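You operate a simulated robot arm through the tools that you are given. There is no shell and no other tool. Be economical: measure what you need, move in short steps, check, and stop when the job is done.

You run a simulated robot arm. Do the job below in one go: nothing can be reset, and whatever is moved stays where it is left.

Task
Open mould 75 and change its green insert for the one that the green cure card names.
Fine: clamps off, lid up, stay pin in before you reach in; old insert to the side table, new one from its top, on the same seat; leave the lid up.

Only the result counts: the job must be done as asked and must still hold three seconds after the hand-in. Knocking over, shifting, dropping, spilling or breaking anything else fails it. A push-on lid holds only when it is set on centred and level and pressed home; a screw cap is set on level and turned clockwise until tight.

Robot
A 7-joint arm with a fingered hand on a trunk, on a base that drives. Base frame: it is fixed to the floor where the robot stands at the start and does not move with it; the origin is under the middle of the robot, x ahead of it, y to its left, z up; the surface under the hand at the start is at about z = 1020. Readings come in mm, degrees, newtons and seconds.
Its first joint turns from -166.0 to 166.0 degrees. Places, roughly: fourth small mould [900, -200, 800]; fourth small mould ejector lever [600, -100, 800]; fourth small mould left clamp [700, 0, 1100]; fourth small mould lid [800, -200, 1000]; fourth small mould right clamp [600, -300, 1100]; fourth small mould stay pin [900, -500, 1100]; right seat in the fourth small mould [800, -200, 900]; side table [-800, 200, 800]; third small mould left clamp [500, -800, 1100]; third small mould right clamp [400, -1100, 1100]. Payload 3.7 kg.
The TCP is the grasp point between the finger pads, 25 mm short of the fingertips. In the tool frame z runs along the fingers and y along their closing line. The gripper opens to 88 mm. The gripper's body begins 29 mm behind the TCP. The gripper is a hand of 5 fingers: y runs from the thumb to the fingers, the wrist lies at [-13, -106, -174] in the tool frame, and closing takes about 1.5 s.
Orientation is told as [roll, pitch, yaw] about the base's x, y, z axes, in that order, counted from this pose: with the fingers straight down and the wrist toward the robot, the tool's x, y and z point along [0, 1, 0], [1, 0, 0] and [0, 0, -1] of the base frame.

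Tools
- The arm moves only by the tool step_arm. Its argument "plan" is a list of rows, each an object (a shift or turn left out is 0, a gripper value left out holds the last) with "xyz": the shift along the base's x, y, z in cm, a list of three; "turn": the turn, a rotation vector about the base's x, y, z in degrees, a list of three; "grip": the gripper command, from -1 (fully open) to 1 (shut), values between in proportion. In form: [{"xyz": [dx, dy, dz], "turn": [rx, ry, rz], "grip": grip}, ...]. A call has 1 to 8 rows; each row is the pose to reach, as a shift and turn from the pose commanded when the call began. Each row takes 0.2 s and may step no farther than 50 mm and 8.6 degrees from the row before; otherwise, or with a gripper value out of range, the whole call is refused. A pose out of reach is approached as far as the arm can. The call stops where the force on the tool passes 90 N (or 10 N more than at its start, if that is more) or the arm is blocked; 0.2 s more then pass. Each finger travels about 108 mm/s and halts on what it meets, pressing with about 26 N; the grip force reading is that of the motor and also rises with nothing between the fingers. The clock runs only during rows and for 0.2 s after the last one: add rows that repeat a pose to give the fingers time. It gives the time, the measured TCP pose, the force on the tool (base axes), the opening and the grip force at its end, in the units of the frame above (readings bear some noise), with the torque about the TCP (base axes, N m) and any sound that the robot's microphone picked up.
- Cameras (640 x 400 px; columns grow to the right, rows downward): "scene" is now at [157.1, 228.2, 1244.5]; the picture's right is [0.10, -0.99, 0.00], its down [-0.93, -0.10, -0.36] and it looks along [0.36, 0.04, -0.93] (base axes); focal length 214 px, centre (320, 200). "wrist" rides on the gripper at [59, -79, -105] in the tool frame; the picture's right is [-0.73, 0.32, -0.61], its down [-0.62, -0.68, 0.38] and it looks along [-0.29, 0.66, 0.70] (tool axes); focal length 234 px, centre (320, 200). There is no depth. A picture from a camera that has moved, and an enlarged one, comes with that camera's place and axes in the base frame and with its lens.
- capture(camera): a new picture of that camera. The clock stands still meanwhile.
- drive_base(legs): drives the robot by 1 to 6 legs, each [ahead, left, turn to the left] in mm, mm and degrees, along the robot's own axes; the way and the turn of a leg run together, so that a leg with both is an arc; at most 1500 mm and 180 degrees a leg. The arm and the cameras ride along, it lands a little off, and it stops where it bumps. It gives what a move gives.
- set_grasp(shape): the hand has 5 fingers and takes this shape, open, in about a second: jaw (thumb against the fingers, like two jaws); tri (thumb and two fingers); tip (a fingertip pinch); poke (one finger out to press); point (the index stretched); flat (the hand flat); cup (the hand cupped); fist (a fist). The gripper value then closes the fingers along that shape, each until it touches; the sizes above hold for jaw. It gives what a move gives, with no picture.
- turn_head(pan, tilt): turns the head with the scene camera to pan (to the left, within 120 degrees either way) and tilt (down, from -29 to 69), counted from straight ahead of the robot. It gives what a move gives.
- close_up(camera, box): a new picture of the part [left, top, right, bottom] of that camera's present view, enlarged. The clock stands still meanwhile.
- job_done(): hands the job in; it is judged then, once.

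Work in short steps. Places have to be worked out from the pictures, the camera data and where the tool is seen: move nearer, look again, correct. Check each grasp and each placing, and mend what went wrong. You have 120 turns and 98 pictures in all, those below and enlarged ones among them. Open the gripper and draw the arm clear of the work before you hand the job in, unless the task says otherwise; then end with one line.

The tools are called after ">>>" as name(argument=value, ...) on one line, values as JSON. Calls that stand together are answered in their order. step_arm: Moves the arm, as the interface text tells. Its arguments: {"type":"object","properties":{"plan":{"type":"array"}},"required":["plan"]} The other tools are called the same way: set_grasp (shape) gives the hand a shape; drive_base (legs) drives the base; turn_head (pan, tilt) turns the head that bears the scene camera; capture (camera) takes a picture; close_up (camera, box) takes an enlarged picture of a part of a camera's view; job_done () hands the job in.

At the start:

```text
time_s: 0.0
tool_pos: [759.8, -176.0, 1149.7]
tcp_rot: [0.0, 0.0, 0.0]
force: [0.8, 0.2, 0.1]
torque: [0.01, 0.0, 0.0]
width: 87.3
grip_force: 0.1
shape: jaw
robot x, y, heading: [1.8, -1.4, -0.1]
head pan, tilt: [6.0, 68.8]
```

scene: 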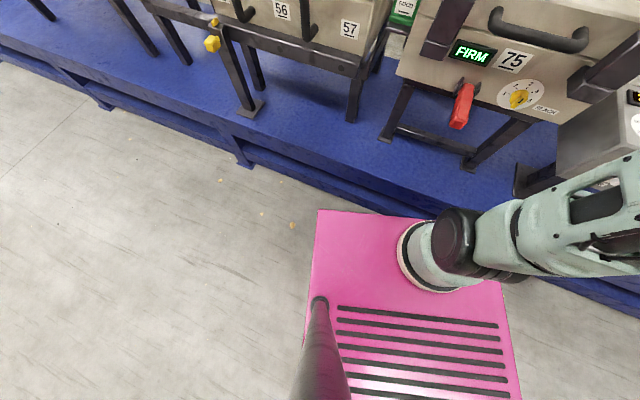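
wrist: 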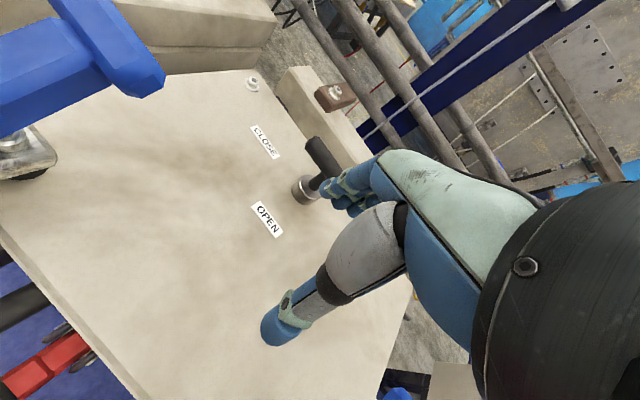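

The scene view shows mould 75 ahead at right with a red lever and dial. I tilt the head up to see the whole mould and surroundings.

>>> turn_head(pan=-15, tilt=30)

>>> capture(camera="scene")

```text
time_s: 1.1
tool_pos: [761.1, -176.6, 1150.3]
tcp_rot: [-0.1, 0.0, 0.0]
force: [-0.3, 0.3, -0.2]
torque: [0.0, -0.01, -0.01]
width: 87.7
grip_force: 0.0
shape: jaw
robot x, y, heading: [2.5, -0.4, -0.1]
head pan, tilt: [-15.0, 30.0]
```

```text
95 pictures are left
camera scene: at [188.8, 199.0, 1295.9], right [-0.26, -0.97, 0.0], down [-0.48, 0.13, -0.87], along [0.84, -0.22, -0.5], focal length 214 px, centre (320, 200)
```

scene: 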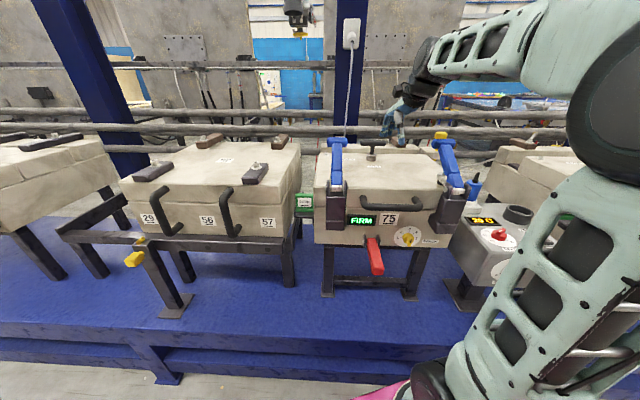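

Mould 75 is seen with blue clamps, a screen reading FIRM, and a green card at its left. I enlarge the parts.

>>> close_up(camera="scene", box=[280, 120, 480, 245])

>>> close_up(camera="scene", box=[280, 180, 360, 230])

>>> close_up(camera="scene", box=[440, 120, 640, 245])

```text
3.20 times, centred on (380, 182) of scene
camera zoom: at [188.8, 199.0, 1295.9], right [-0.26, -0.97, 0.0], down [-0.48, 0.13, -0.87], along [0.84, -0.22, -0.5], focal length 686 px, centre (128, 256)
```

zoom: 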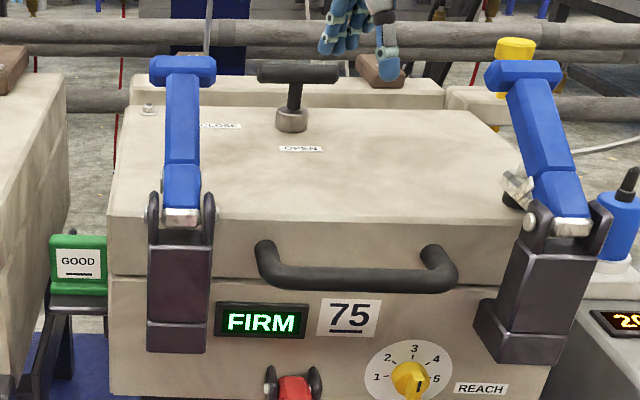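

```text
8.00 times, centred on (320, 205) of scene
camera zoom: at [188.8, 199.0, 1295.9], right [-0.26, -0.97, 0.0], down [-0.48, 0.13, -0.87], along [0.84, -0.22, -0.5], focal length 1716 px, centre (320, 160)
```

zoom: 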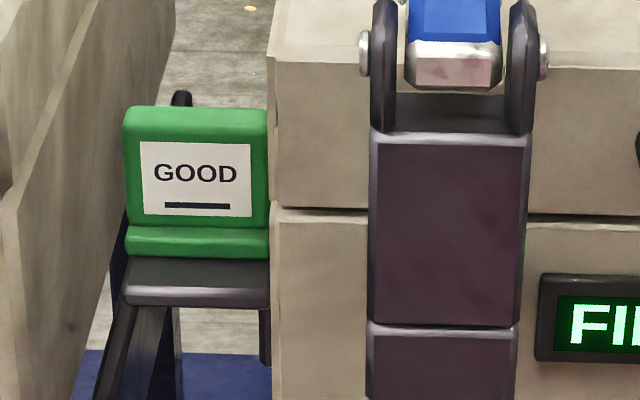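

```text
3.20 times, centred on (540, 182) of scene
camera zoom: at [188.8, 199.0, 1295.9], right [-0.26, -0.97, 0.0], down [-0.48, 0.13, -0.87], along [0.84, -0.22, -0.5], focal length 686 px, centre (-384, 256)
```

zoom: 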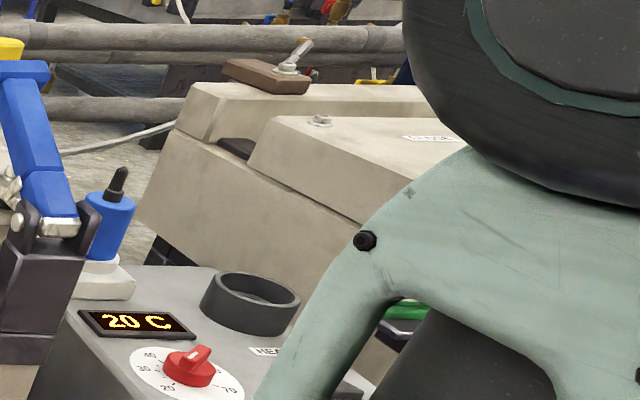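

Card reads "GOOD". The yellow head behind the right clamp fits the stay pin near (900,-480,1096). Next I look towards the side table, behind to the left.

>>> turn_head(pan=120, tilt=25)

>>> capture(camera="scene")

```text
time_s: 3.2
tool_pos: [761.9, -175.5, 1149.5]
tcp_rot: [0.1, 0.0, -0.1]
force: [0.4, 0.1, 0.1]
torque: [0.0, 0.03, -0.01]
width: 87.4
grip_force: 0.1
shape: jaw
robot x, y, heading: [1.9, -0.1, -0.1]
head pan, tilt: [120.0, 25.0]
```

```text
91 pictures are left
camera scene: at [55.4, 302.2, 1304.0], right [0.87, 0.5, 0.0], down [0.21, -0.37, -0.91], along [-0.45, 0.79, -0.42], focal length 214 px, centre (320, 200)
```

scene: 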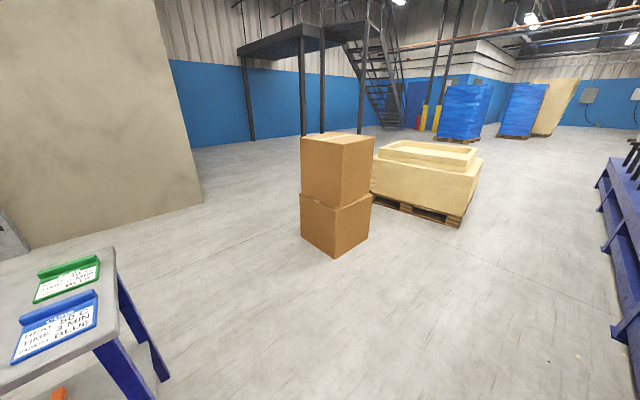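

The cure cards lie on the side table. I enlarge them.

>>> close_up(camera="scene", box=[0, 240, 160, 340])

>>> close_up(camera="scene", box=[20, 245, 116, 305])

```text
4.00 times, centred on (80, 290) of scene
camera zoom: at [55.4, 302.2, 1304.0], right [0.87, 0.5, 0.0], down [0.21, -0.37, -0.91], along [-0.45, 0.79, -0.42], focal length 858 px, centre (1280, -160)
```

zoom: 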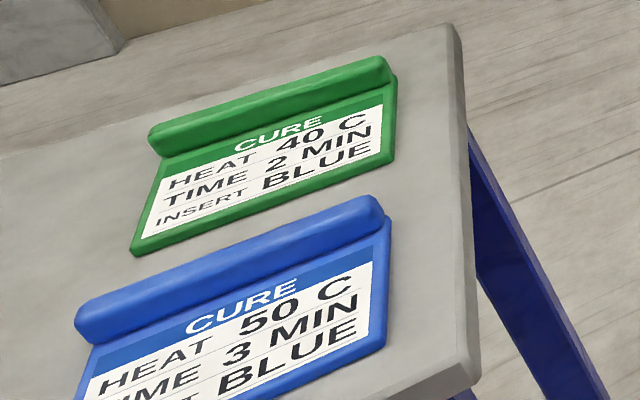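

```text
6.67 times, centred on (68, 275) of scene
camera zoom: at [55.4, 302.2, 1304.0], right [0.87, 0.5, 0.0], down [0.21, -0.37, -0.91], along [-0.45, 0.79, -0.42], focal length 1430 px, centre (2000, -300)
```

zoom: 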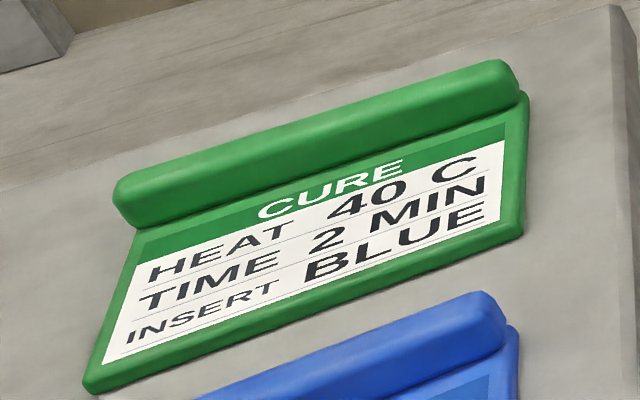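

The green card names the BLUE insert. Now I look back at the mould in detail, straight at it, enlarging the lid top and back.

>>> turn_head(pan=-25, tilt=25)

>>> close_up(camera="scene", box=[220, 110, 420, 235])

>>> close_up(camera="wrist", box=[200, 60, 400, 260])

```text
time_s: 5.5
tool_pos: [760.6, -174.3, 1150.0]
tcp_rot: [0.0, 0.1, 0.0]
force: [-0.1, -0.4, -0.2]
torque: [-0.04, -0.01, 0.01]
width: 87.8
grip_force: 0.1
shape: jaw
robot x, y, heading: [0.9, 1.1, 0.1]
head pan, tilt: [-25.0, 25.0]
```

```text
3.20 times, centred on (320, 172) of scene
camera zoom: at [185.0, 183.5, 1303.9], right [-0.42, -0.91, 0.0], down [-0.38, 0.18, -0.91], along [0.82, -0.38, -0.42], focal length 686 px, centre (320, 288)
```

zoom: 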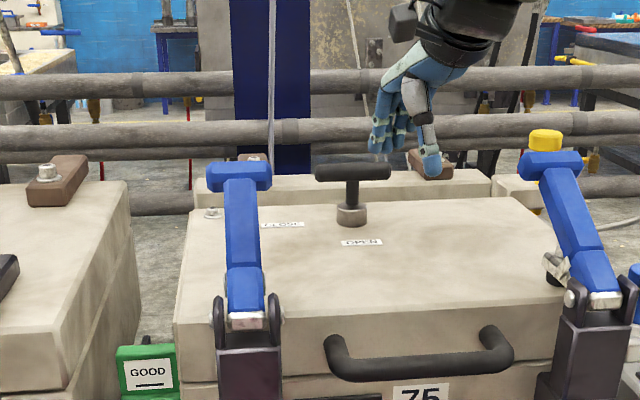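

```text
2.00 times, centred on (300, 160) of wrist
camera zoom: at [683.2, -116.4, 1255.1], right [0.32, -0.73, 0.61], down [-0.68, -0.62, -0.38], along [0.66, -0.29, -0.7], focal length 468 px, centre (360, 280)
```

zoom: 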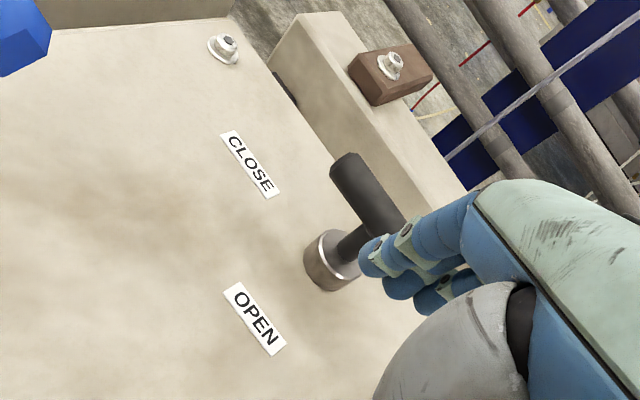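

Using lid top z≈1020, the mould is yawed about -18°, and the left clamp handle rises from pivot ~(684,19,1032) to crossbar ~(790,-16,1127). I enlarge both clamps for detail.

>>> close_up(camera="scene", box=[370, 135, 450, 245])

>>> close_up(camera="scene", box=[265, 150, 335, 245])

```text
3.64 times, centred on (410, 190) of scene
camera zoom: at [185.0, 183.5, 1303.9], right [-0.42, -0.91, 0.0], down [-0.38, 0.18, -0.91], along [0.82, -0.38, -0.42], focal length 780 px, centre (-7, 236)
```

zoom: 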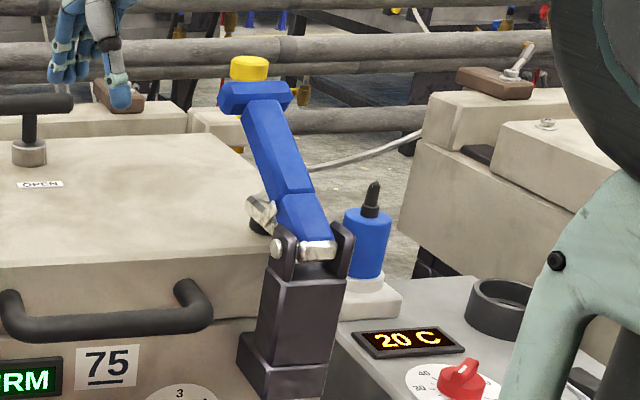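

```text
4.21 times, centred on (300, 198) of scene
camera zoom: at [185.0, 183.5, 1303.9], right [-0.42, -0.91, 0.0], down [-0.38, 0.18, -0.91], along [0.82, -0.38, -0.42], focal length 903 px, centre (404, 210)
```

zoom: 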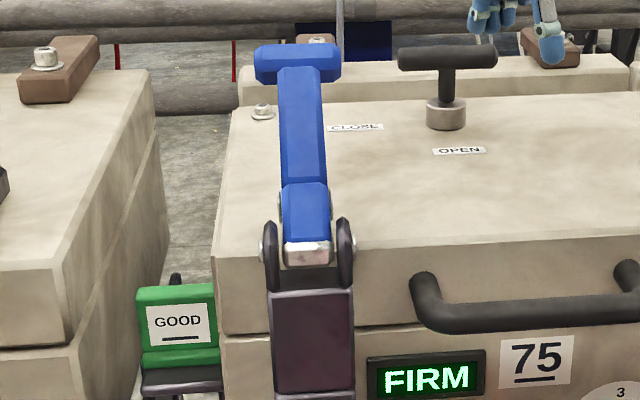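

The clamps look like toggle levers whose handles swing up and toward me. I'll raise the hand, yaw it -18°, and go above the left crossbar, then check by picture.

>>> step_arm(plan=[{"xyz": [0, 2, 4], "turn": [0, 0, -6], "grip": -1}, {"xyz": [0, 5, 7], "turn": [0, 0, -12]}, {"xyz": [0, 9, 7], "turn": [0, 0, -18]}, {"xyz": [0, 13, 7], "turn": [0, 0, -18]}, {"xyz": [1, 16.4, 7], "turn": [0, 0, -18]}, {"xyz": [1, 16.4, 7], "turn": [0, 0, -18]}])

>>> capture(camera="wrist")

>>> close_up(camera="scene", box=[220, 90, 420, 215])

```text
time_s: 6.9
tool_pos: [771.1, -10.4, 1221.4]
tcp_rot: [0.1, 0.0, -18.1]
force: [-0.2, -0.5, 0.4]
torque: [0.01, 0.0, -0.03]
width: 87.7
grip_force: 0.2
shape: jaw
robot x, y, heading: [5.8, 2.7, -0.5]
head pan, tilt: [-25.0, 25.0]
```

```text
84 pictures are left
camera wrist: at [715.0, 69.7, 1327.3], right [0.08, -0.79, 0.61], down [-0.84, -0.38, -0.38], along [0.53, -0.48, -0.7], focal length 234 px, centre (320, 200)
```

wrist: 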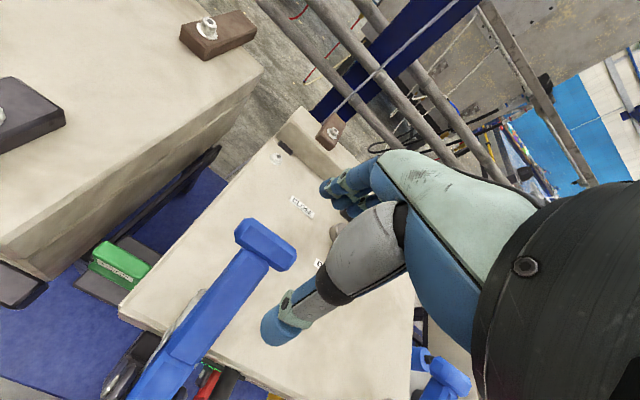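

```text
3.20 times, centred on (320, 152) of scene
camera zoom: at [184.9, 183.4, 1303.9], right [-0.42, -0.91, 0.0], down [-0.38, 0.18, -0.91], along [0.82, -0.38, -0.42], focal length 686 px, centre (320, 352)
```

zoom: 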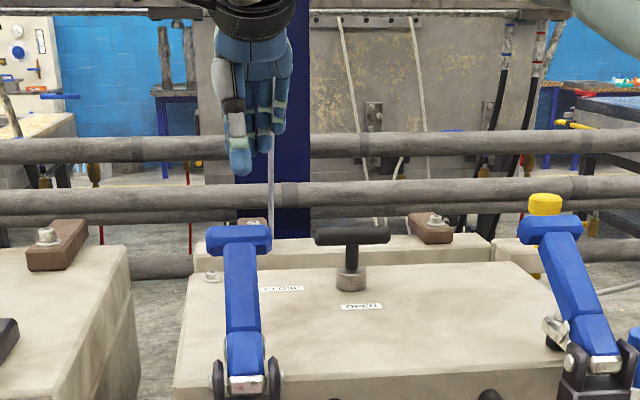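

Crossbar triangulates to about (798,-17,1120). I lower the open hand so the fingers go behind the bar and the thumb stays well in front.

>>> step_arm(plan=[{"xyz": [1.2, -0.2, -4]}, {"xyz": [1.2, -0.2, -7]}])

>>> capture(camera="wrist")

>>> close_up(camera="scene", box=[240, 110, 340, 185])

```text
time_s: 7.5
tool_pos: [783.3, -13.2, 1150.7]
tcp_rot: [0.0, 0.0, -18.0]
force: [-1.0, 0.0, -0.2]
torque: [0.02, 0.0, 0.03]
width: 87.9
grip_force: 0.0
shape: jaw
robot x, y, heading: [0.5, -1.8, -0.0]
head pan, tilt: [-25.0, 25.0]
```

```text
82 pictures are left
camera wrist: at [725.9, 67.6, 1256.6], right [0.08, -0.79, 0.61], down [-0.84, -0.38, -0.38], along [0.54, -0.48, -0.7], focal length 234 px, centre (320, 200)
```

wrist: 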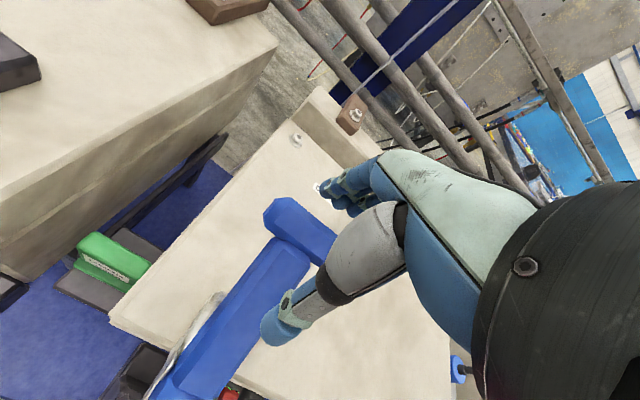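

```text
5.33 times, centred on (290, 148) of scene
camera zoom: at [184.9, 183.5, 1304.0], right [-0.42, -0.91, 0.0], down [-0.38, 0.18, -0.91], along [0.82, -0.38, -0.42], focal length 1144 px, centre (480, 480)
```

zoom: 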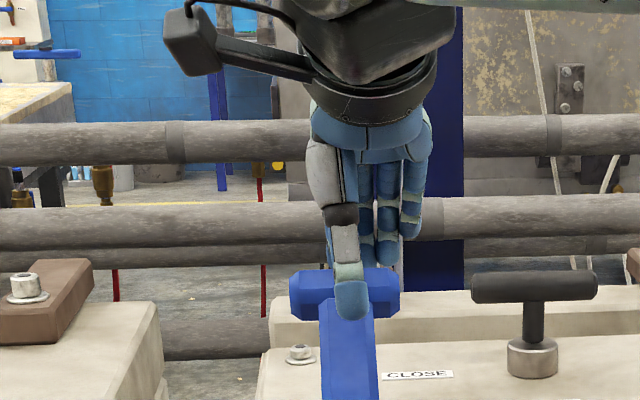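

Alignment is good; bar is at (798,-16,~1115). I lower 3 cm further and check contact.

>>> step_arm(plan=[{"xyz": [0, 0, -1.5]}, {"xyz": [0, 0, -3]}])

>>> capture(camera="wrist")

```text
time_s: 8.1
tool_pos: [782.9, -13.6, 1123.0]
tcp_rot: [0.1, -0.3, -18.0]
force: [3.3, -0.4, 16.5]
torque: [0.28, 0.71, -0.06]
width: 88.2
grip_force: 0.0
shape: jaw
robot x, y, heading: [1.7, -1.5, 0.0]
head pan, tilt: [-25.0, 25.0]
```

```text
80 pictures are left
camera wrist: at [726.2, 66.9, 1227.8], right [0.08, -0.79, 0.61], down [-0.84, -0.38, -0.39], along [0.54, -0.48, -0.69], focal length 234 px, centre (320, 200)
```

wrist: 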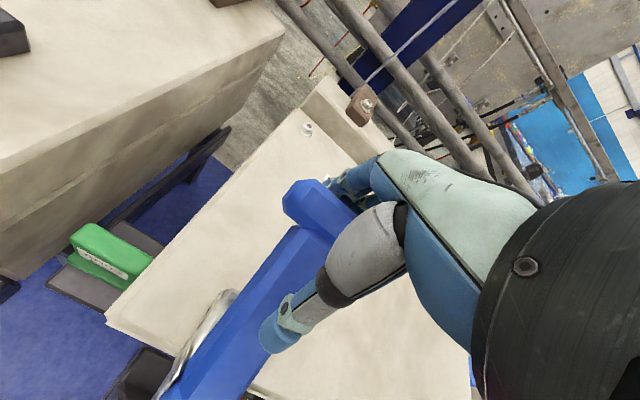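

The thumb grazes the stem (16 N up). I lift slightly and pull the bar along its arc toward me about the pivot.

>>> step_arm(plan=[{"xyz": [-1.43, 0.46, 0.6]}, {"xyz": [-3.81, 1.22, 2.5]}, {"xyz": [-6.0, 1.92, 4.3]}, {"xyz": [-8.58, 2.74, 5.5]}, {"xyz": [-10.58, 3.37, 6.0]}])

>>> close_up(camera="scene", box=[220, 90, 420, 215])

```text
time_s: 9.3
tool_pos: [676.4, 21.1, 1185.2]
tcp_rot: [0.4, -0.8, -18.0]
force: [29.3, -9.0, 62.7]
torque: [-1.45, -3.61, 0.43]
width: 88.1
grip_force: 0.1
shape: jaw
robot x, y, heading: [-0.8, 2.0, -0.2]
head pan, tilt: [-25.0, 25.0]
```

```text
3.20 times, centred on (320, 152) of scene
camera zoom: at [184.8, 183.0, 1304.1], right [-0.42, -0.91, 0.0], down [-0.38, 0.18, -0.91], along [0.82, -0.38, -0.42], focal length 686 px, centre (320, 352)
```

zoom: 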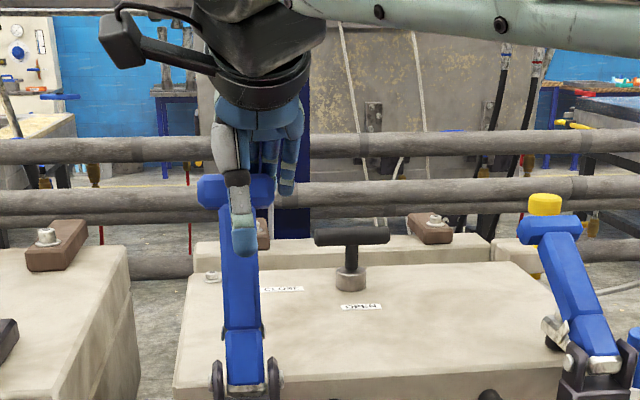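

The handle follows and is near vertical (~80°); the bar is a bit higher than I modelled. I raise 1 cm and continue past vertical.

>>> step_arm(plan=[{"xyz": [0, 0, 1.0]}, {"xyz": [-2.9, 0.9, 1.2]}, {"xyz": [-5.2, 1.7, 1.0]}, {"xyz": [-7.8, 2.5, 0.2]}, {"xyz": [-10.3, 3.3, -1.0]}])

>>> close_up(camera="scene", box=[180, 90, 380, 215])

```text
time_s: 10.5
tool_pos: [575.1, 54.0, 1171.5]
tcp_rot: [0.0, 0.0, -18.1]
force: [16.2, -3.7, 10.4]
torque: [-0.13, -0.42, 0.03]
width: 87.8
grip_force: 0.0
shape: jaw
robot x, y, heading: [-2.9, 0.1, 0.3]
head pan, tilt: [-25.0, 25.0]
```

```text
3.20 times, centred on (280, 152) of scene
camera zoom: at [185.6, 183.2, 1303.9], right [-0.42, -0.91, 0.0], down [-0.38, 0.18, -0.91], along [0.82, -0.38, -0.42], focal length 686 px, centre (448, 352)
```

zoom: 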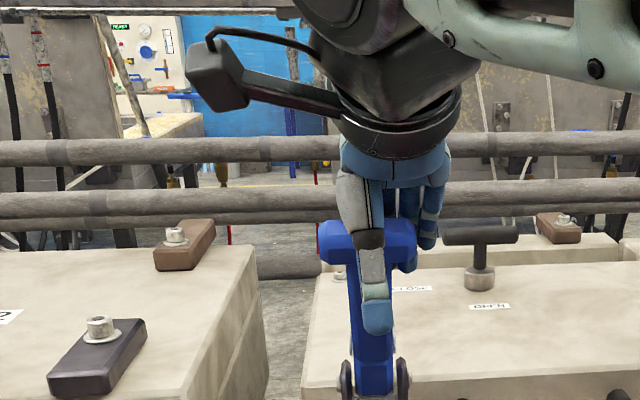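

The handle is now ~115°. I continue a little further until resistance grows.

>>> step_arm(plan=[{"xyz": [-2.4, 0.8, -1.6]}, {"xyz": [-4.6, 1.5, -3.5]}])

>>> close_up(camera="scene", box=[180, 110, 380, 235])

```text
time_s: 10.9
tool_pos: [569.6, 54.1, 1168.6]
tcp_rot: [0.8, -1.6, -18.4]
force: [55.4, -8.9, 25.7]
torque: [-0.07, 0.3, 0.28]
width: 87.8
grip_force: 0.1
shape: jaw
robot x, y, heading: [-1.3, 2.3, -0.3]
head pan, tilt: [-25.0, 25.0]
stopped in row 1: the force on the tool passed its limit at 114 N (the readings are from after the stop); the commanded pose is now the measured one
```

```text
3.20 times, centred on (280, 172) of scene
camera zoom: at [188.5, 182.6, 1303.7], right [-0.42, -0.91, 0.0], down [-0.38, 0.18, -0.91], along [0.82, -0.38, -0.42], focal length 686 px, centre (448, 288)
```

zoom: 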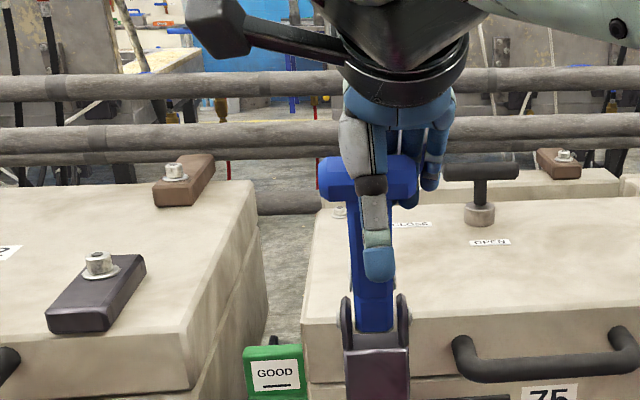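

The stop is reached. I ease off and lift clear, then check the clamp stays open.

>>> step_arm(plan=[{"xyz": [1.6, -0.5, 0]}, {"xyz": [1.6, -0.5, 4]}, {"xyz": [1.6, -0.5, 8]}, {"xyz": [3, -3, 11]}, {"xyz": [3, -7, 11]}, {"xyz": [3, -11.5, 11]}, {"xyz": [3, -16, 11]}])

>>> capture(camera="scene")

>>> capture(camera="wrist")

```text
time_s: 12.5
tool_pos: [594.3, -102.3, 1275.4]
tcp_rot: [0.5, -1.1, -18.1]
force: [0.1, 0.2, 0.0]
torque: [-0.01, 0.0, 0.0]
width: 88.0
grip_force: 0.0
shape: jaw
robot x, y, heading: [1.7, -0.4, 0.3]
head pan, tilt: [-25.0, 25.0]
```

```text
76 pictures are left
camera scene: at [185.7, 183.4, 1303.9], right [-0.42, -0.91, 0.0], down [-0.38, 0.18, -0.91], along [0.82, -0.38, -0.42], focal length 214 px, centre (320, 200)
```

scene: 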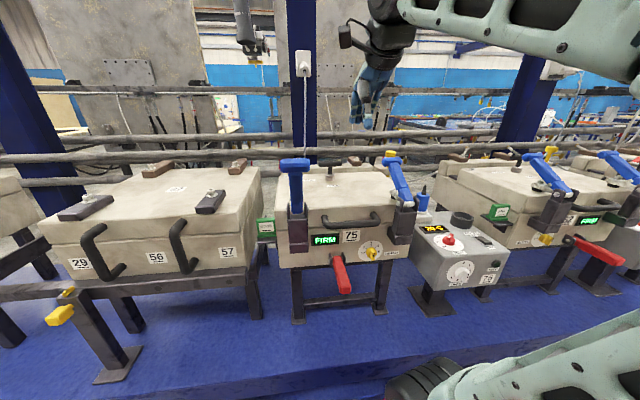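

```text
75 pictures are left
camera wrist: at [535.8, -22.0, 1379.9], right [0.07, -0.79, 0.61], down [-0.83, -0.38, -0.4], along [0.55, -0.48, -0.69], focal length 234 px, centre (320, 200)
```

wrist: 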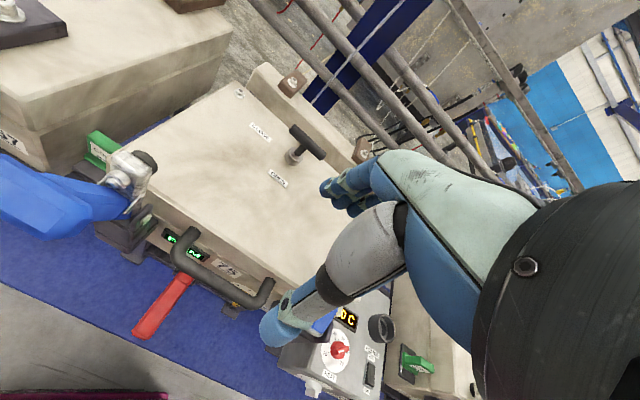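

Left clamp is open. By symmetry the right crossbar is at about (708,-326,1122). I move above it.

>>> step_arm(plan=[{"xyz": [2, -4, 0], "turn": [-0.5, 1.1, 0]}, {"xyz": [4, -8.5, -1], "turn": [-0.5, 1.1, 0]}, {"xyz": [6, -13, -2], "turn": [-0.5, 1.1, 0]}, {"xyz": [8, -17.5, -3], "turn": [-0.5, 1.1, 0]}, {"xyz": [10, -21.9, -5.5], "turn": [-0.5, 1.1, 0]}, {"xyz": [10, -21.9, -9], "turn": [-0.5, 1.1, 0]}])

>>> capture(camera="wrist")

>>> close_up(camera="scene", box=[300, 90, 500, 215])

```text
refused: row 2 steps farther than a row can; nothing moved
```

```text
74 pictures are left
camera wrist: at [535.8, -22.0, 1379.9], right [0.07, -0.79, 0.61], down [-0.83, -0.38, -0.4], along [0.55, -0.48, -0.69], focal length 234 px, centre (320, 200)
```

wrist: 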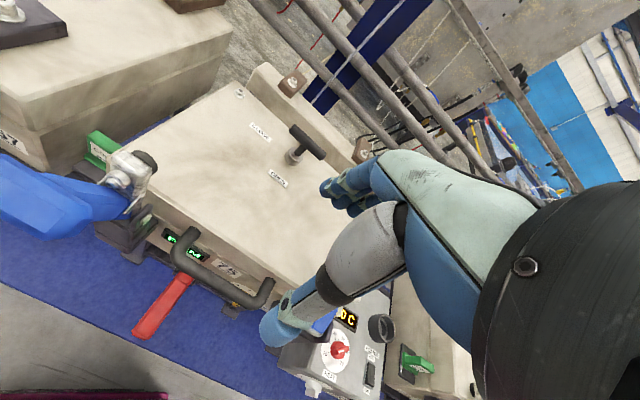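

```text
3.20 times, centred on (400, 152) of scene
camera zoom: at [185.7, 183.4, 1303.9], right [-0.42, -0.91, 0.0], down [-0.38, 0.18, -0.91], along [0.82, -0.38, -0.42], focal length 686 px, centre (64, 352)
```

zoom: 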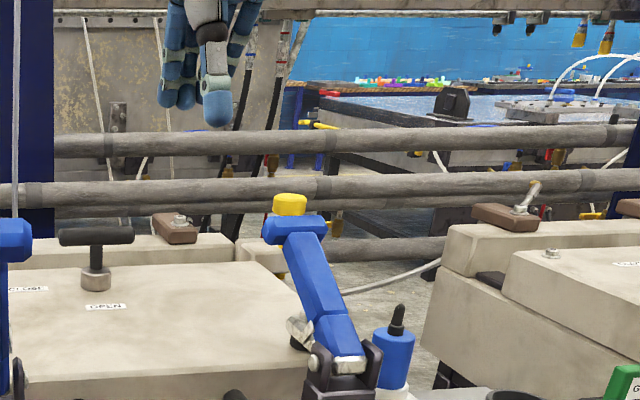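

The plan was refused for step size; I redo it with smaller steps.

>>> step_arm(plan=[{"xyz": [1.8, -4, 0], "turn": [-0.5, 1.1, 0]}, {"xyz": [3.6, -8, -1], "turn": [-0.5, 1.1, 0]}, {"xyz": [5.4, -12, -2], "turn": [-0.5, 1.1, 0]}, {"xyz": [7.2, -16, -3], "turn": [-0.5, 1.1, 0]}, {"xyz": [9, -20, -4.5], "turn": [-0.5, 1.1, 0]}, {"xyz": [10, -21.9, -6.5], "turn": [-0.5, 1.1, 0]}, {"xyz": [10, -21.9, -9], "turn": [-0.5, 1.1, 0]}])

>>> capture(camera="wrist")

>>> close_up(camera="scene", box=[300, 90, 500, 215])

```text
time_s: 14.1
tool_pos: [694.4, -322.3, 1187.1]
tcp_rot: [-0.3, -0.1, -18.2]
force: [0.5, 0.0, -0.7]
torque: [0.03, 0.03, -0.02]
width: 88.2
grip_force: 0.2
shape: jaw
robot x, y, heading: [4.4, -0.5, -0.1]
head pan, tilt: [-25.0, 25.0]
```

```text
72 pictures are left
camera wrist: at [637.8, -240.4, 1291.1], right [0.08, -0.79, 0.61], down [-0.84, -0.38, -0.38], along [0.54, -0.48, -0.69], focal length 234 px, centre (320, 200)
```

wrist: 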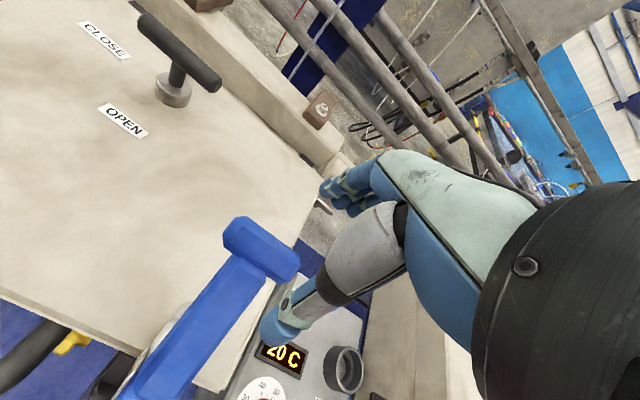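

```text
3.20 times, centred on (400, 152) of scene
camera zoom: at [185.7, 183.2, 1304.0], right [-0.42, -0.91, 0.0], down [-0.38, 0.18, -0.91], along [0.82, -0.38, -0.42], focal length 686 px, centre (64, 352)
```

zoom: 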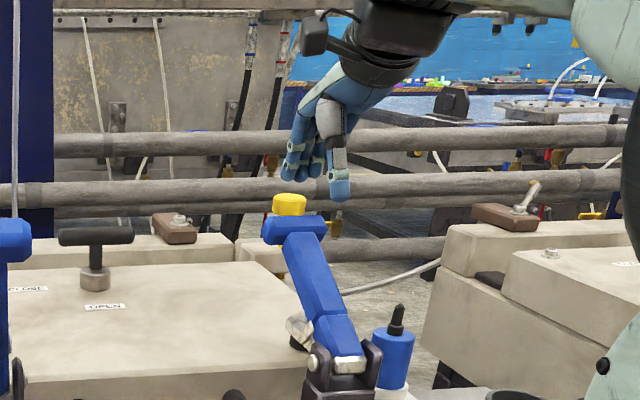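

The right bar refines to (699,-306,1123). I shift and lower to hook behind it.

>>> step_arm(plan=[{"xyz": [-0.9, 2.0, -1]}, {"xyz": [-0.9, 2.0, -3.8]}, {"xyz": [-0.9, 2.0, -6.1]}])

>>> capture(camera="wrist")

```text
time_s: 14.9
tool_pos: [684.7, -300.2, 1125.8]
tcp_rot: [-0.3, -0.2, -18.2]
force: [-0.1, -0.2, -0.1]
torque: [0.0, 0.01, -0.01]
width: 88.0
grip_force: 0.1
shape: jaw
robot x, y, heading: [3.3, -1.8, -0.1]
head pan, tilt: [-25.0, 25.0]
```

```text
70 pictures are left
camera wrist: at [628.0, -218.6, 1230.3], right [0.08, -0.79, 0.61], down [-0.84, -0.38, -0.38], along [0.54, -0.48, -0.69], focal length 234 px, centre (320, 200)
```

wrist: 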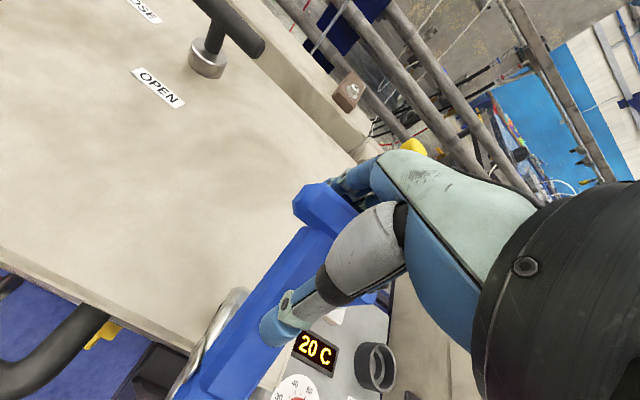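

Aligned as for the left. I pull along the same arc.

>>> step_arm(plan=[{"xyz": [-1.43, 0.46, 0.6]}, {"xyz": [-3.81, 1.22, 2.6]}, {"xyz": [-6.0, 1.92, 4.6]}, {"xyz": [-8.58, 2.74, 6.1]}, {"xyz": [-10.58, 3.37, 6.9]}, {"xyz": [-13.4, 4.3, 7.2]}, {"xyz": [-15.8, 5.1, 7.0]}, {"xyz": [-18.4, 5.9, 6.2]}])

>>> step_arm(plan=[{"xyz": [-2.4, 0.8, -1.2]}, {"xyz": [-3.2, 1.0, -1.8]}])

>>> close_up(camera="scene", box=[260, 90, 500, 240])

```text
time_s: 16.7
tool_pos: [502.3, -242.2, 1188.6]
tcp_rot: [-0.3, 0.0, -18.2]
force: [0.7, 0.0, -0.8]
torque: [0.0, 0.04, 0.01]
width: 88.2
grip_force: 0.1
shape: jaw
robot x, y, heading: [3.6, -0.0, -0.1]
head pan, tilt: [-25.0, 25.0]
```

```text
time_s: 17.3
tool_pos: [472.9, -233.5, 1173.7]
tcp_rot: [-0.2, -0.9, -18.2]
force: [36.1, -11.4, 42.9]
torque: [-0.45, -1.26, 0.0]
width: 87.9
grip_force: 0.1
shape: jaw
robot x, y, heading: [-0.9, -0.0, 0.0]
head pan, tilt: [-25.0, 25.0]
```

```text
2.67 times, centred on (380, 165) of scene
camera zoom: at [187.0, 182.9, 1303.9], right [-0.42, -0.91, 0.0], down [-0.38, 0.18, -0.91], along [0.82, -0.38, -0.42], focal length 572 px, centre (160, 293)
```

zoom: 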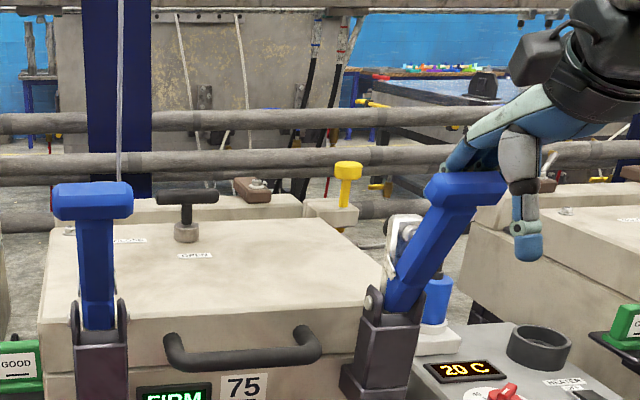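

Right clamp is open too. I ease off, lift clear, and look at the stay pin area.

>>> step_arm(plan=[{"xyz": [1.6, -0.5, 0], "turn": [0, 0.9, 0]}, {"xyz": [1.6, -0.5, 4], "turn": [0, 0.9, 0]}, {"xyz": [1.6, -0.5, 8], "turn": [0, 0.9, 0]}, {"xyz": [2.6, 1, 12], "turn": [0, 0.9, 0]}, {"xyz": [2.6, 5, 14], "turn": [0, 0.9, 0]}])

>>> capture(camera="wrist")

>>> close_up(camera="scene", box=[320, 130, 440, 205])

```text
time_s: 18.5
tool_pos: [494.0, -184.0, 1312.6]
tcp_rot: [-0.6, 0.7, -18.2]
force: [0.2, 0.2, -0.3]
torque: [0.0, -0.01, 0.01]
width: 87.9
grip_force: 0.0
shape: jaw
robot x, y, heading: [-0.5, 1.0, 0.1]
head pan, tilt: [-25.0, 25.0]
```

```text
68 pictures are left
camera wrist: at [439.4, -101.5, 1417.5], right [0.09, -0.79, 0.61], down [-0.85, -0.38, -0.37], along [0.52, -0.48, -0.7], focal length 234 px, centre (320, 200)
```

wrist: 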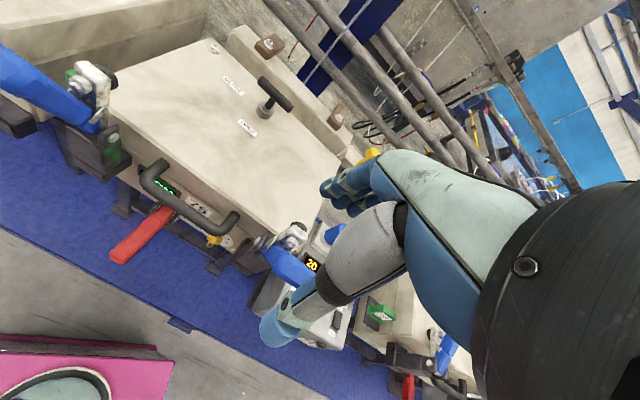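

```text
5.33 times, centred on (380, 168) of scene
camera zoom: at [185.8, 183.0, 1304.0], right [-0.42, -0.91, 0.0], down [-0.38, 0.18, -0.91], along [0.82, -0.38, -0.42], focal length 1144 px, centre (0, 373)
```

zoom: 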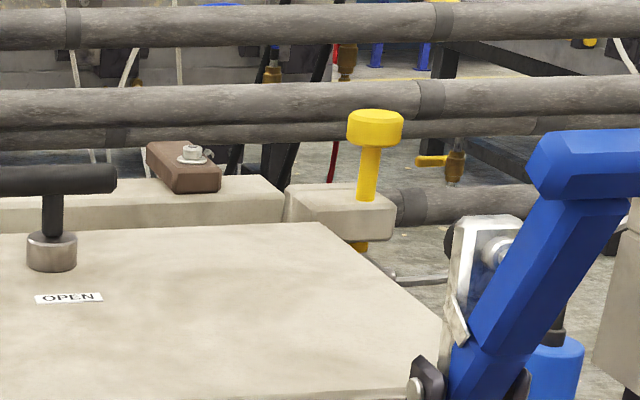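

The stay pin stands drawn up in a block right-rear, to be pushed down once the lid is up. The mould is yawed ~-18°, so I turn the base to face it squarely and creep up to the stage edge (about 140 mm gap).

>>> drive_base(legs=[[0, 0, -18], [90, 0, 0]])

>>> turn_head(pan=0, tilt=40)

>>> capture(camera="scene")

>>> capture(camera="wrist")

```text
time_s: 20.6
tool_pos: [495.9, -356.9, 1311.3]
tcp_rot: [-0.6, 0.6, -36.6]
force: [0.6, -0.2, 0.9]
torque: [-0.02, -0.03, 0.0]
width: 88.1
grip_force: 0.1
shape: jaw
robot x, y, heading: [88.6, -28.9, -18.4]
head pan, tilt: [-25.0, 25.0]
```

```text
time_s: 21.5
tool_pos: [495.9, -358.1, 1311.1]
tcp_rot: [-0.6, 0.6, -36.7]
force: [0.1, 0.4, 0.1]
torque: [-0.03, 0.04, 0.02]
width: 88.0
grip_force: 0.2
shape: jaw
robot x, y, heading: [85.3, -27.2, -18.2]
head pan, tilt: [0.0, 40.0]
```

```text
66 pictures are left
camera scene: at [334.0, 123.9, 1280.7], right [-0.32, -0.95, 0.0], down [-0.61, 0.2, -0.77], along [0.73, -0.24, -0.64], focal length 214 px, centre (320, 200)
```

scene: 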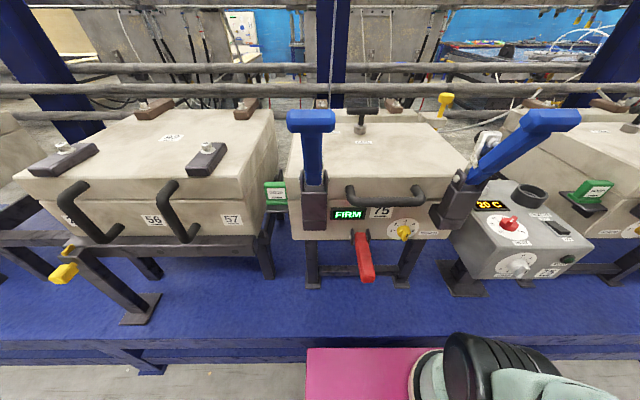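

```text
65 pictures are left
camera wrist: at [470.4, -262.6, 1417.4], right [-0.16, -0.77, 0.61], down [-0.92, -0.1, -0.37], along [0.34, -0.63, -0.7], focal length 234 px, centre (320, 200)
```

wrist: 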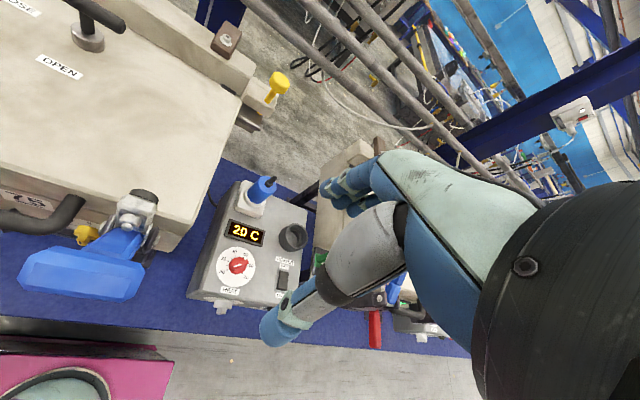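

The base is squared up. I enlarge the handle and clamps.

>>> close_up(camera="scene", box=[270, 90, 470, 215])

```text
3.20 times, centred on (370, 152) of scene
camera zoom: at [334.0, 123.9, 1280.7], right [-0.32, -0.95, 0.0], down [-0.61, 0.2, -0.77], along [0.73, -0.24, -0.64], focal length 686 px, centre (160, 352)
```

zoom: 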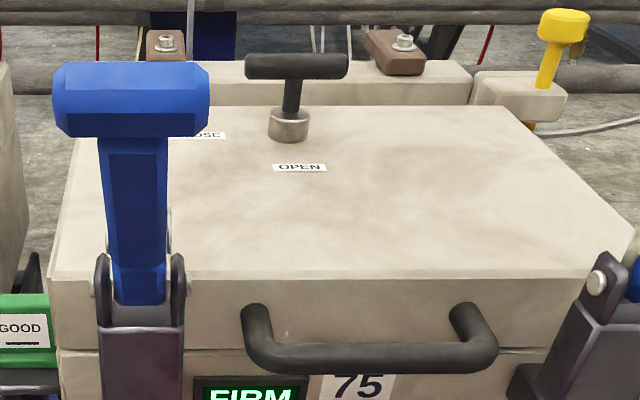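

Handle bar is triangulated at (623,-120,984), running along the mould width; gap to the lid ~33 mm. I'll yaw the hand square to the mould and move in front of the handle, high up.

>>> step_arm(plan=[{"xyz": [0.3, 4.6, 0], "turn": [0, 0, 6]}, {"xyz": [0.7, 9.2, 0], "turn": [0, 0, 12]}, {"xyz": [1, 13.8, 0], "turn": [0, 0, 18.5]}, {"xyz": [1.4, 18.4, 0], "turn": [0, 0, 18.5]}, {"xyz": [1.8, 23, 0], "turn": [0, 0, 18.5]}, {"xyz": [1.6, 27.1, 0], "turn": [0, 0, 18.5]}])

>>> step_arm(plan=[{"xyz": [-0.5, 0.2, 0], "turn": [-2.5, -7.9, 0]}, {"xyz": [-1, 0.3, 0], "turn": [-5, -15.8, 0]}, {"xyz": [-1.5, 0.5, 0], "turn": [-7.5, -23.7, 0]}, {"xyz": [-2, 0.6, 0], "turn": [-10, -31.6, 0]}, {"xyz": [-2.5, 0.8, 0], "turn": [-12.5, -39.5, 0]}, {"xyz": [-3, 1, 0], "turn": [-15, -47.4, 0]}, {"xyz": [-3, 1, 0], "turn": [-17.5, -55.3, 0]}])

```text
time_s: 22.9
tool_pos: [513.0, -88.2, 1311.7]
tcp_rot: [-0.6, 0.8, -18.1]
force: [-0.2, 0.0, -0.6]
torque: [0.01, 0.01, -0.03]
width: 87.9
grip_force: 0.0
shape: jaw
robot x, y, heading: [82.9, -26.9, -18.4]
head pan, tilt: [0.0, 40.0]
```

```text
time_s: 24.5
tool_pos: [482.5, -77.2, 1311.3]
tcp_rot: [0.1, -57.5, -18.5]
force: [0.1, 0.4, 0.0]
torque: [0.0, 0.02, -0.06]
width: 88.3
grip_force: 0.0
shape: jaw
robot x, y, heading: [86.0, -26.0, -18.5]
head pan, tilt: [0.0, 40.0]
```

The pitch works (57°). I pitch to 75° and start descending in front of the handle.

>>> step_arm(plan=[{"xyz": [0, 0, -3], "turn": [-2.5, -7.9, 0]}, {"xyz": [0, 0, -7], "turn": [-5, -15.8, 0]}, {"xyz": [0, 0, -11.5], "turn": [-5.4, -17, 0]}, {"xyz": [0, 0, -16], "turn": [-5.4, -17, 0]}, {"xyz": [0, 0, -20], "turn": [-5.4, -17, 0]}])

>>> capture(camera="scene")

>>> capture(camera="wrist")

```text
time_s: 25.7
tool_pos: [481.0, -56.4, 1166.6]
tcp_rot: [1.3, -75.1, -19.4]
force: [0.7, 1.3, -0.2]
torque: [-0.01, -0.02, -0.02]
width: 88.0
grip_force: 0.0
shape: jaw
out of reach, approached as far as the arm can: row 4, 5
robot x, y, heading: [85.0, -26.4, -18.6]
head pan, tilt: [0.0, 40.0]
```

```text
63 pictures are left
camera scene: at [334.0, 124.0, 1280.6], right [-0.32, -0.95, 0.0], down [-0.61, 0.2, -0.77], along [0.73, -0.24, -0.64], focal length 214 px, centre (320, 200)
```

scene: 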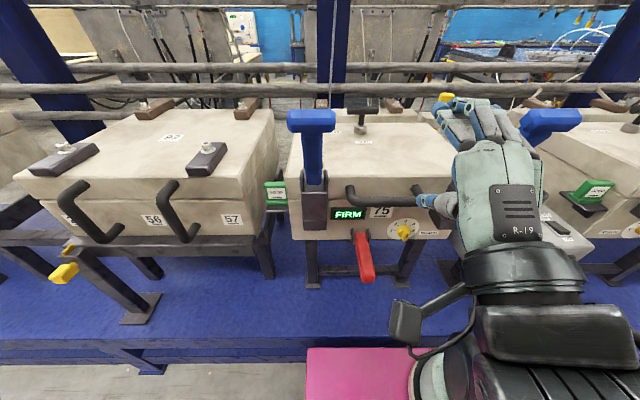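

```text
62 pictures are left
camera wrist: at [384.8, 38.7, 1117.9], right [-0.71, -0.53, 0.46], down [-0.01, -0.65, -0.76], along [0.71, -0.54, 0.46], focal length 234 px, centre (320, 200)
```

wrist: 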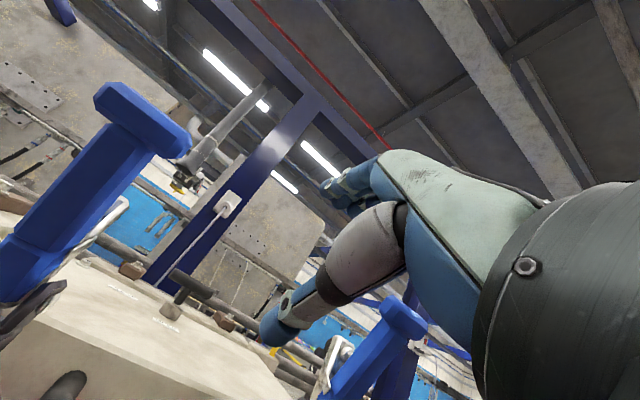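

The arm can't fold that low this close. I back the base 80 mm to gain room, keeping heading.

>>> drive_base(legs=[[-80, 0, 0]])

>>> step_arm(plan=[{"xyz": [3, -1, -1], "turn": [1, 3, 0]}, {"xyz": [6, -3.4, -3], "turn": [2.2, 7, 0]}, {"xyz": [9, -5, -6], "turn": [3.5, 11, 0]}, {"xyz": [9.5, -5.5, -10], "turn": [3.5, 11, 0]}, {"xyz": [9.5, -5.5, -14], "turn": [3.5, 11, 0]}])

>>> capture(camera="scene")

```text
time_s: 26.8
tool_pos: [404.0, -30.9, 1167.2]
tcp_rot: [1.2, -75.1, -19.7]
force: [0.1, 0.4, 0.0]
torque: [-0.03, 0.0, 0.01]
width: 88.2
grip_force: 0.0
shape: jaw
robot x, y, heading: [8.2, -5.8, -18.8]
head pan, tilt: [0.0, 40.0]
```

```text
time_s: 28.0
tool_pos: [528.2, -33.0, 1108.7]
tcp_rot: [0.5, -63.6, -18.8]
force: [0.1, -0.2, 0.1]
torque: [0.02, 0.01, -0.03]
width: 88.2
grip_force: 0.0
shape: jaw
out of reach, approached as far as the arm can: row 1, 2, 3, 4, 5
robot x, y, heading: [7.8, -2.1, -17.9]
head pan, tilt: [0.0, 40.0]
```

```text
61 pictures are left
camera scene: at [256.9, 149.2, 1280.6], right [-0.32, -0.95, 0.0], down [-0.61, 0.2, -0.77], along [0.73, -0.24, -0.64], focal length 214 px, centre (320, 200)
```

scene: 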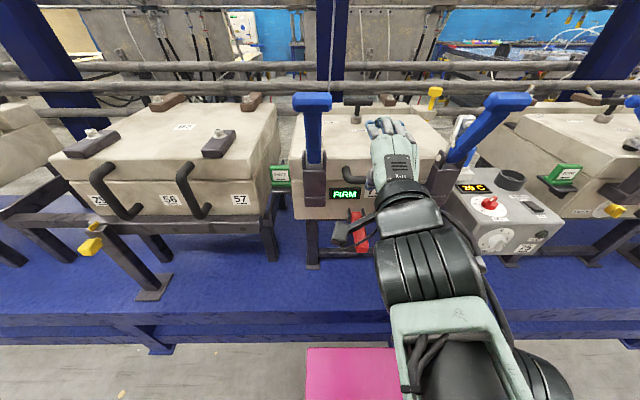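

The joint limits won't allow a low wrist; I'll use a steeper hand (φ≈30°, fingers slanting into the gap behind the bar). I raise and re-pitch first.

>>> step_arm(plan=[{"xyz": [0, 0, 4.5], "turn": [2.2, 7, 0]}, {"xyz": [0, 0, 9], "turn": [4.4, 14, 0]}, {"xyz": [0, 0, 13.5], "turn": [6.6, 21, 0]}, {"xyz": [0, 0, 18], "turn": [8.8, 28, 0]}, {"xyz": [0, 0, 22], "turn": [10.7, 34, 0]}, {"xyz": [0, 0, 22], "turn": [10.7, 34, 0]}])

```text
time_s: 29.4
tool_pos: [529.1, -33.4, 1328.1]
tcp_rot: [-0.5, -27.9, -18.1]
force: [0.7, -0.3, -0.5]
torque: [0.01, 0.01, 0.01]
width: 88.0
grip_force: 0.0
shape: jaw
robot x, y, heading: [6.5, -2.4, -18.0]
head pan, tilt: [0.0, 40.0]
```

Commanded pose is now the measured one (φ=28°). I drive ahead 60 mm, then go over the handle with φ=15° and half-closed fingers (44 mm).

>>> drive_base(legs=[[60, 0, 0]])

```text
time_s: 30.3
tool_pos: [585.4, -54.4, 1327.4]
tcp_rot: [-0.5, -28.1, -18.2]
force: [0.7, -0.1, -0.9]
torque: [0.01, 0.0, 0.0]
width: 88.1
grip_force: 0.1
shape: jaw
robot x, y, heading: [66.6, -23.3, -18.7]
head pan, tilt: [0.0, 40.0]
```

I move over the handle and down to z≈1060 and check.

>>> step_arm(plan=[{"xyz": [1, -2, -3.5], "turn": [2, 6.2, 0], "grip": 0}, {"xyz": [2, -4, -7.5], "turn": [4, 12.4, 0]}, {"xyz": [3.2, -6.4, -11], "turn": [4, 12.4, 0]}, {"xyz": [3.2, -6.4, -15.5], "turn": [4, 12.4, 0]}, {"xyz": [3.2, -6.4, -20], "turn": [4, 12.4, 0]}, {"xyz": [3.2, -6.4, -24], "turn": [4, 12.4, 0]}, {"xyz": [3.2, -6.4, -26], "turn": [4, 12.4, 0]}])

>>> capture(camera="wrist")

>>> close_up(camera="scene", box=[270, 90, 470, 215])

```text
time_s: 31.9
tool_pos: [617.4, -118.5, 1064.7]
tcp_rot: [-0.7, -14.9, -18.1]
force: [0.0, 0.4, 0.0]
torque: [0.01, 0.02, -0.01]
width: 44.4
grip_force: 0.2
shape: jaw
robot x, y, heading: [67.2, -19.2, -18.3]
head pan, tilt: [0.0, 40.0]
```

```text
60 pictures are left
camera wrist: at [538.6, -28.1, 1145.5], right [-0.08, -0.73, 0.68], down [-0.73, -0.42, -0.54], along [0.68, -0.54, -0.5], focal length 234 px, centre (320, 200)
```

wrist: 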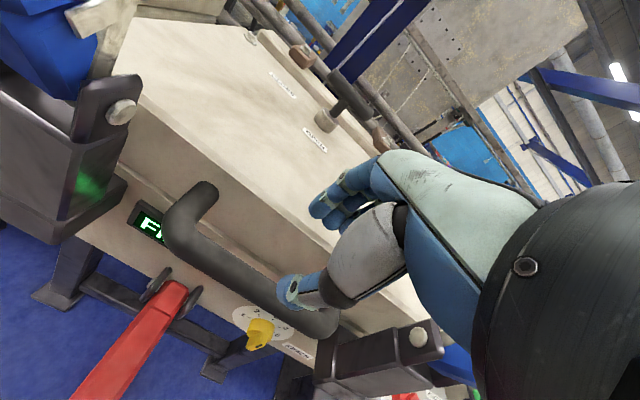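

```text
3.20 times, centred on (370, 152) of scene
camera zoom: at [314.4, 129.9, 1280.6], right [-0.32, -0.95, 0.0], down [-0.61, 0.2, -0.77], along [0.73, -0.24, -0.64], focal length 686 px, centre (160, 352)
```

zoom: 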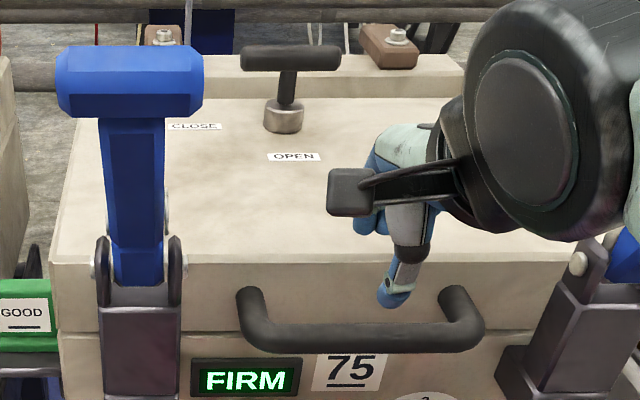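

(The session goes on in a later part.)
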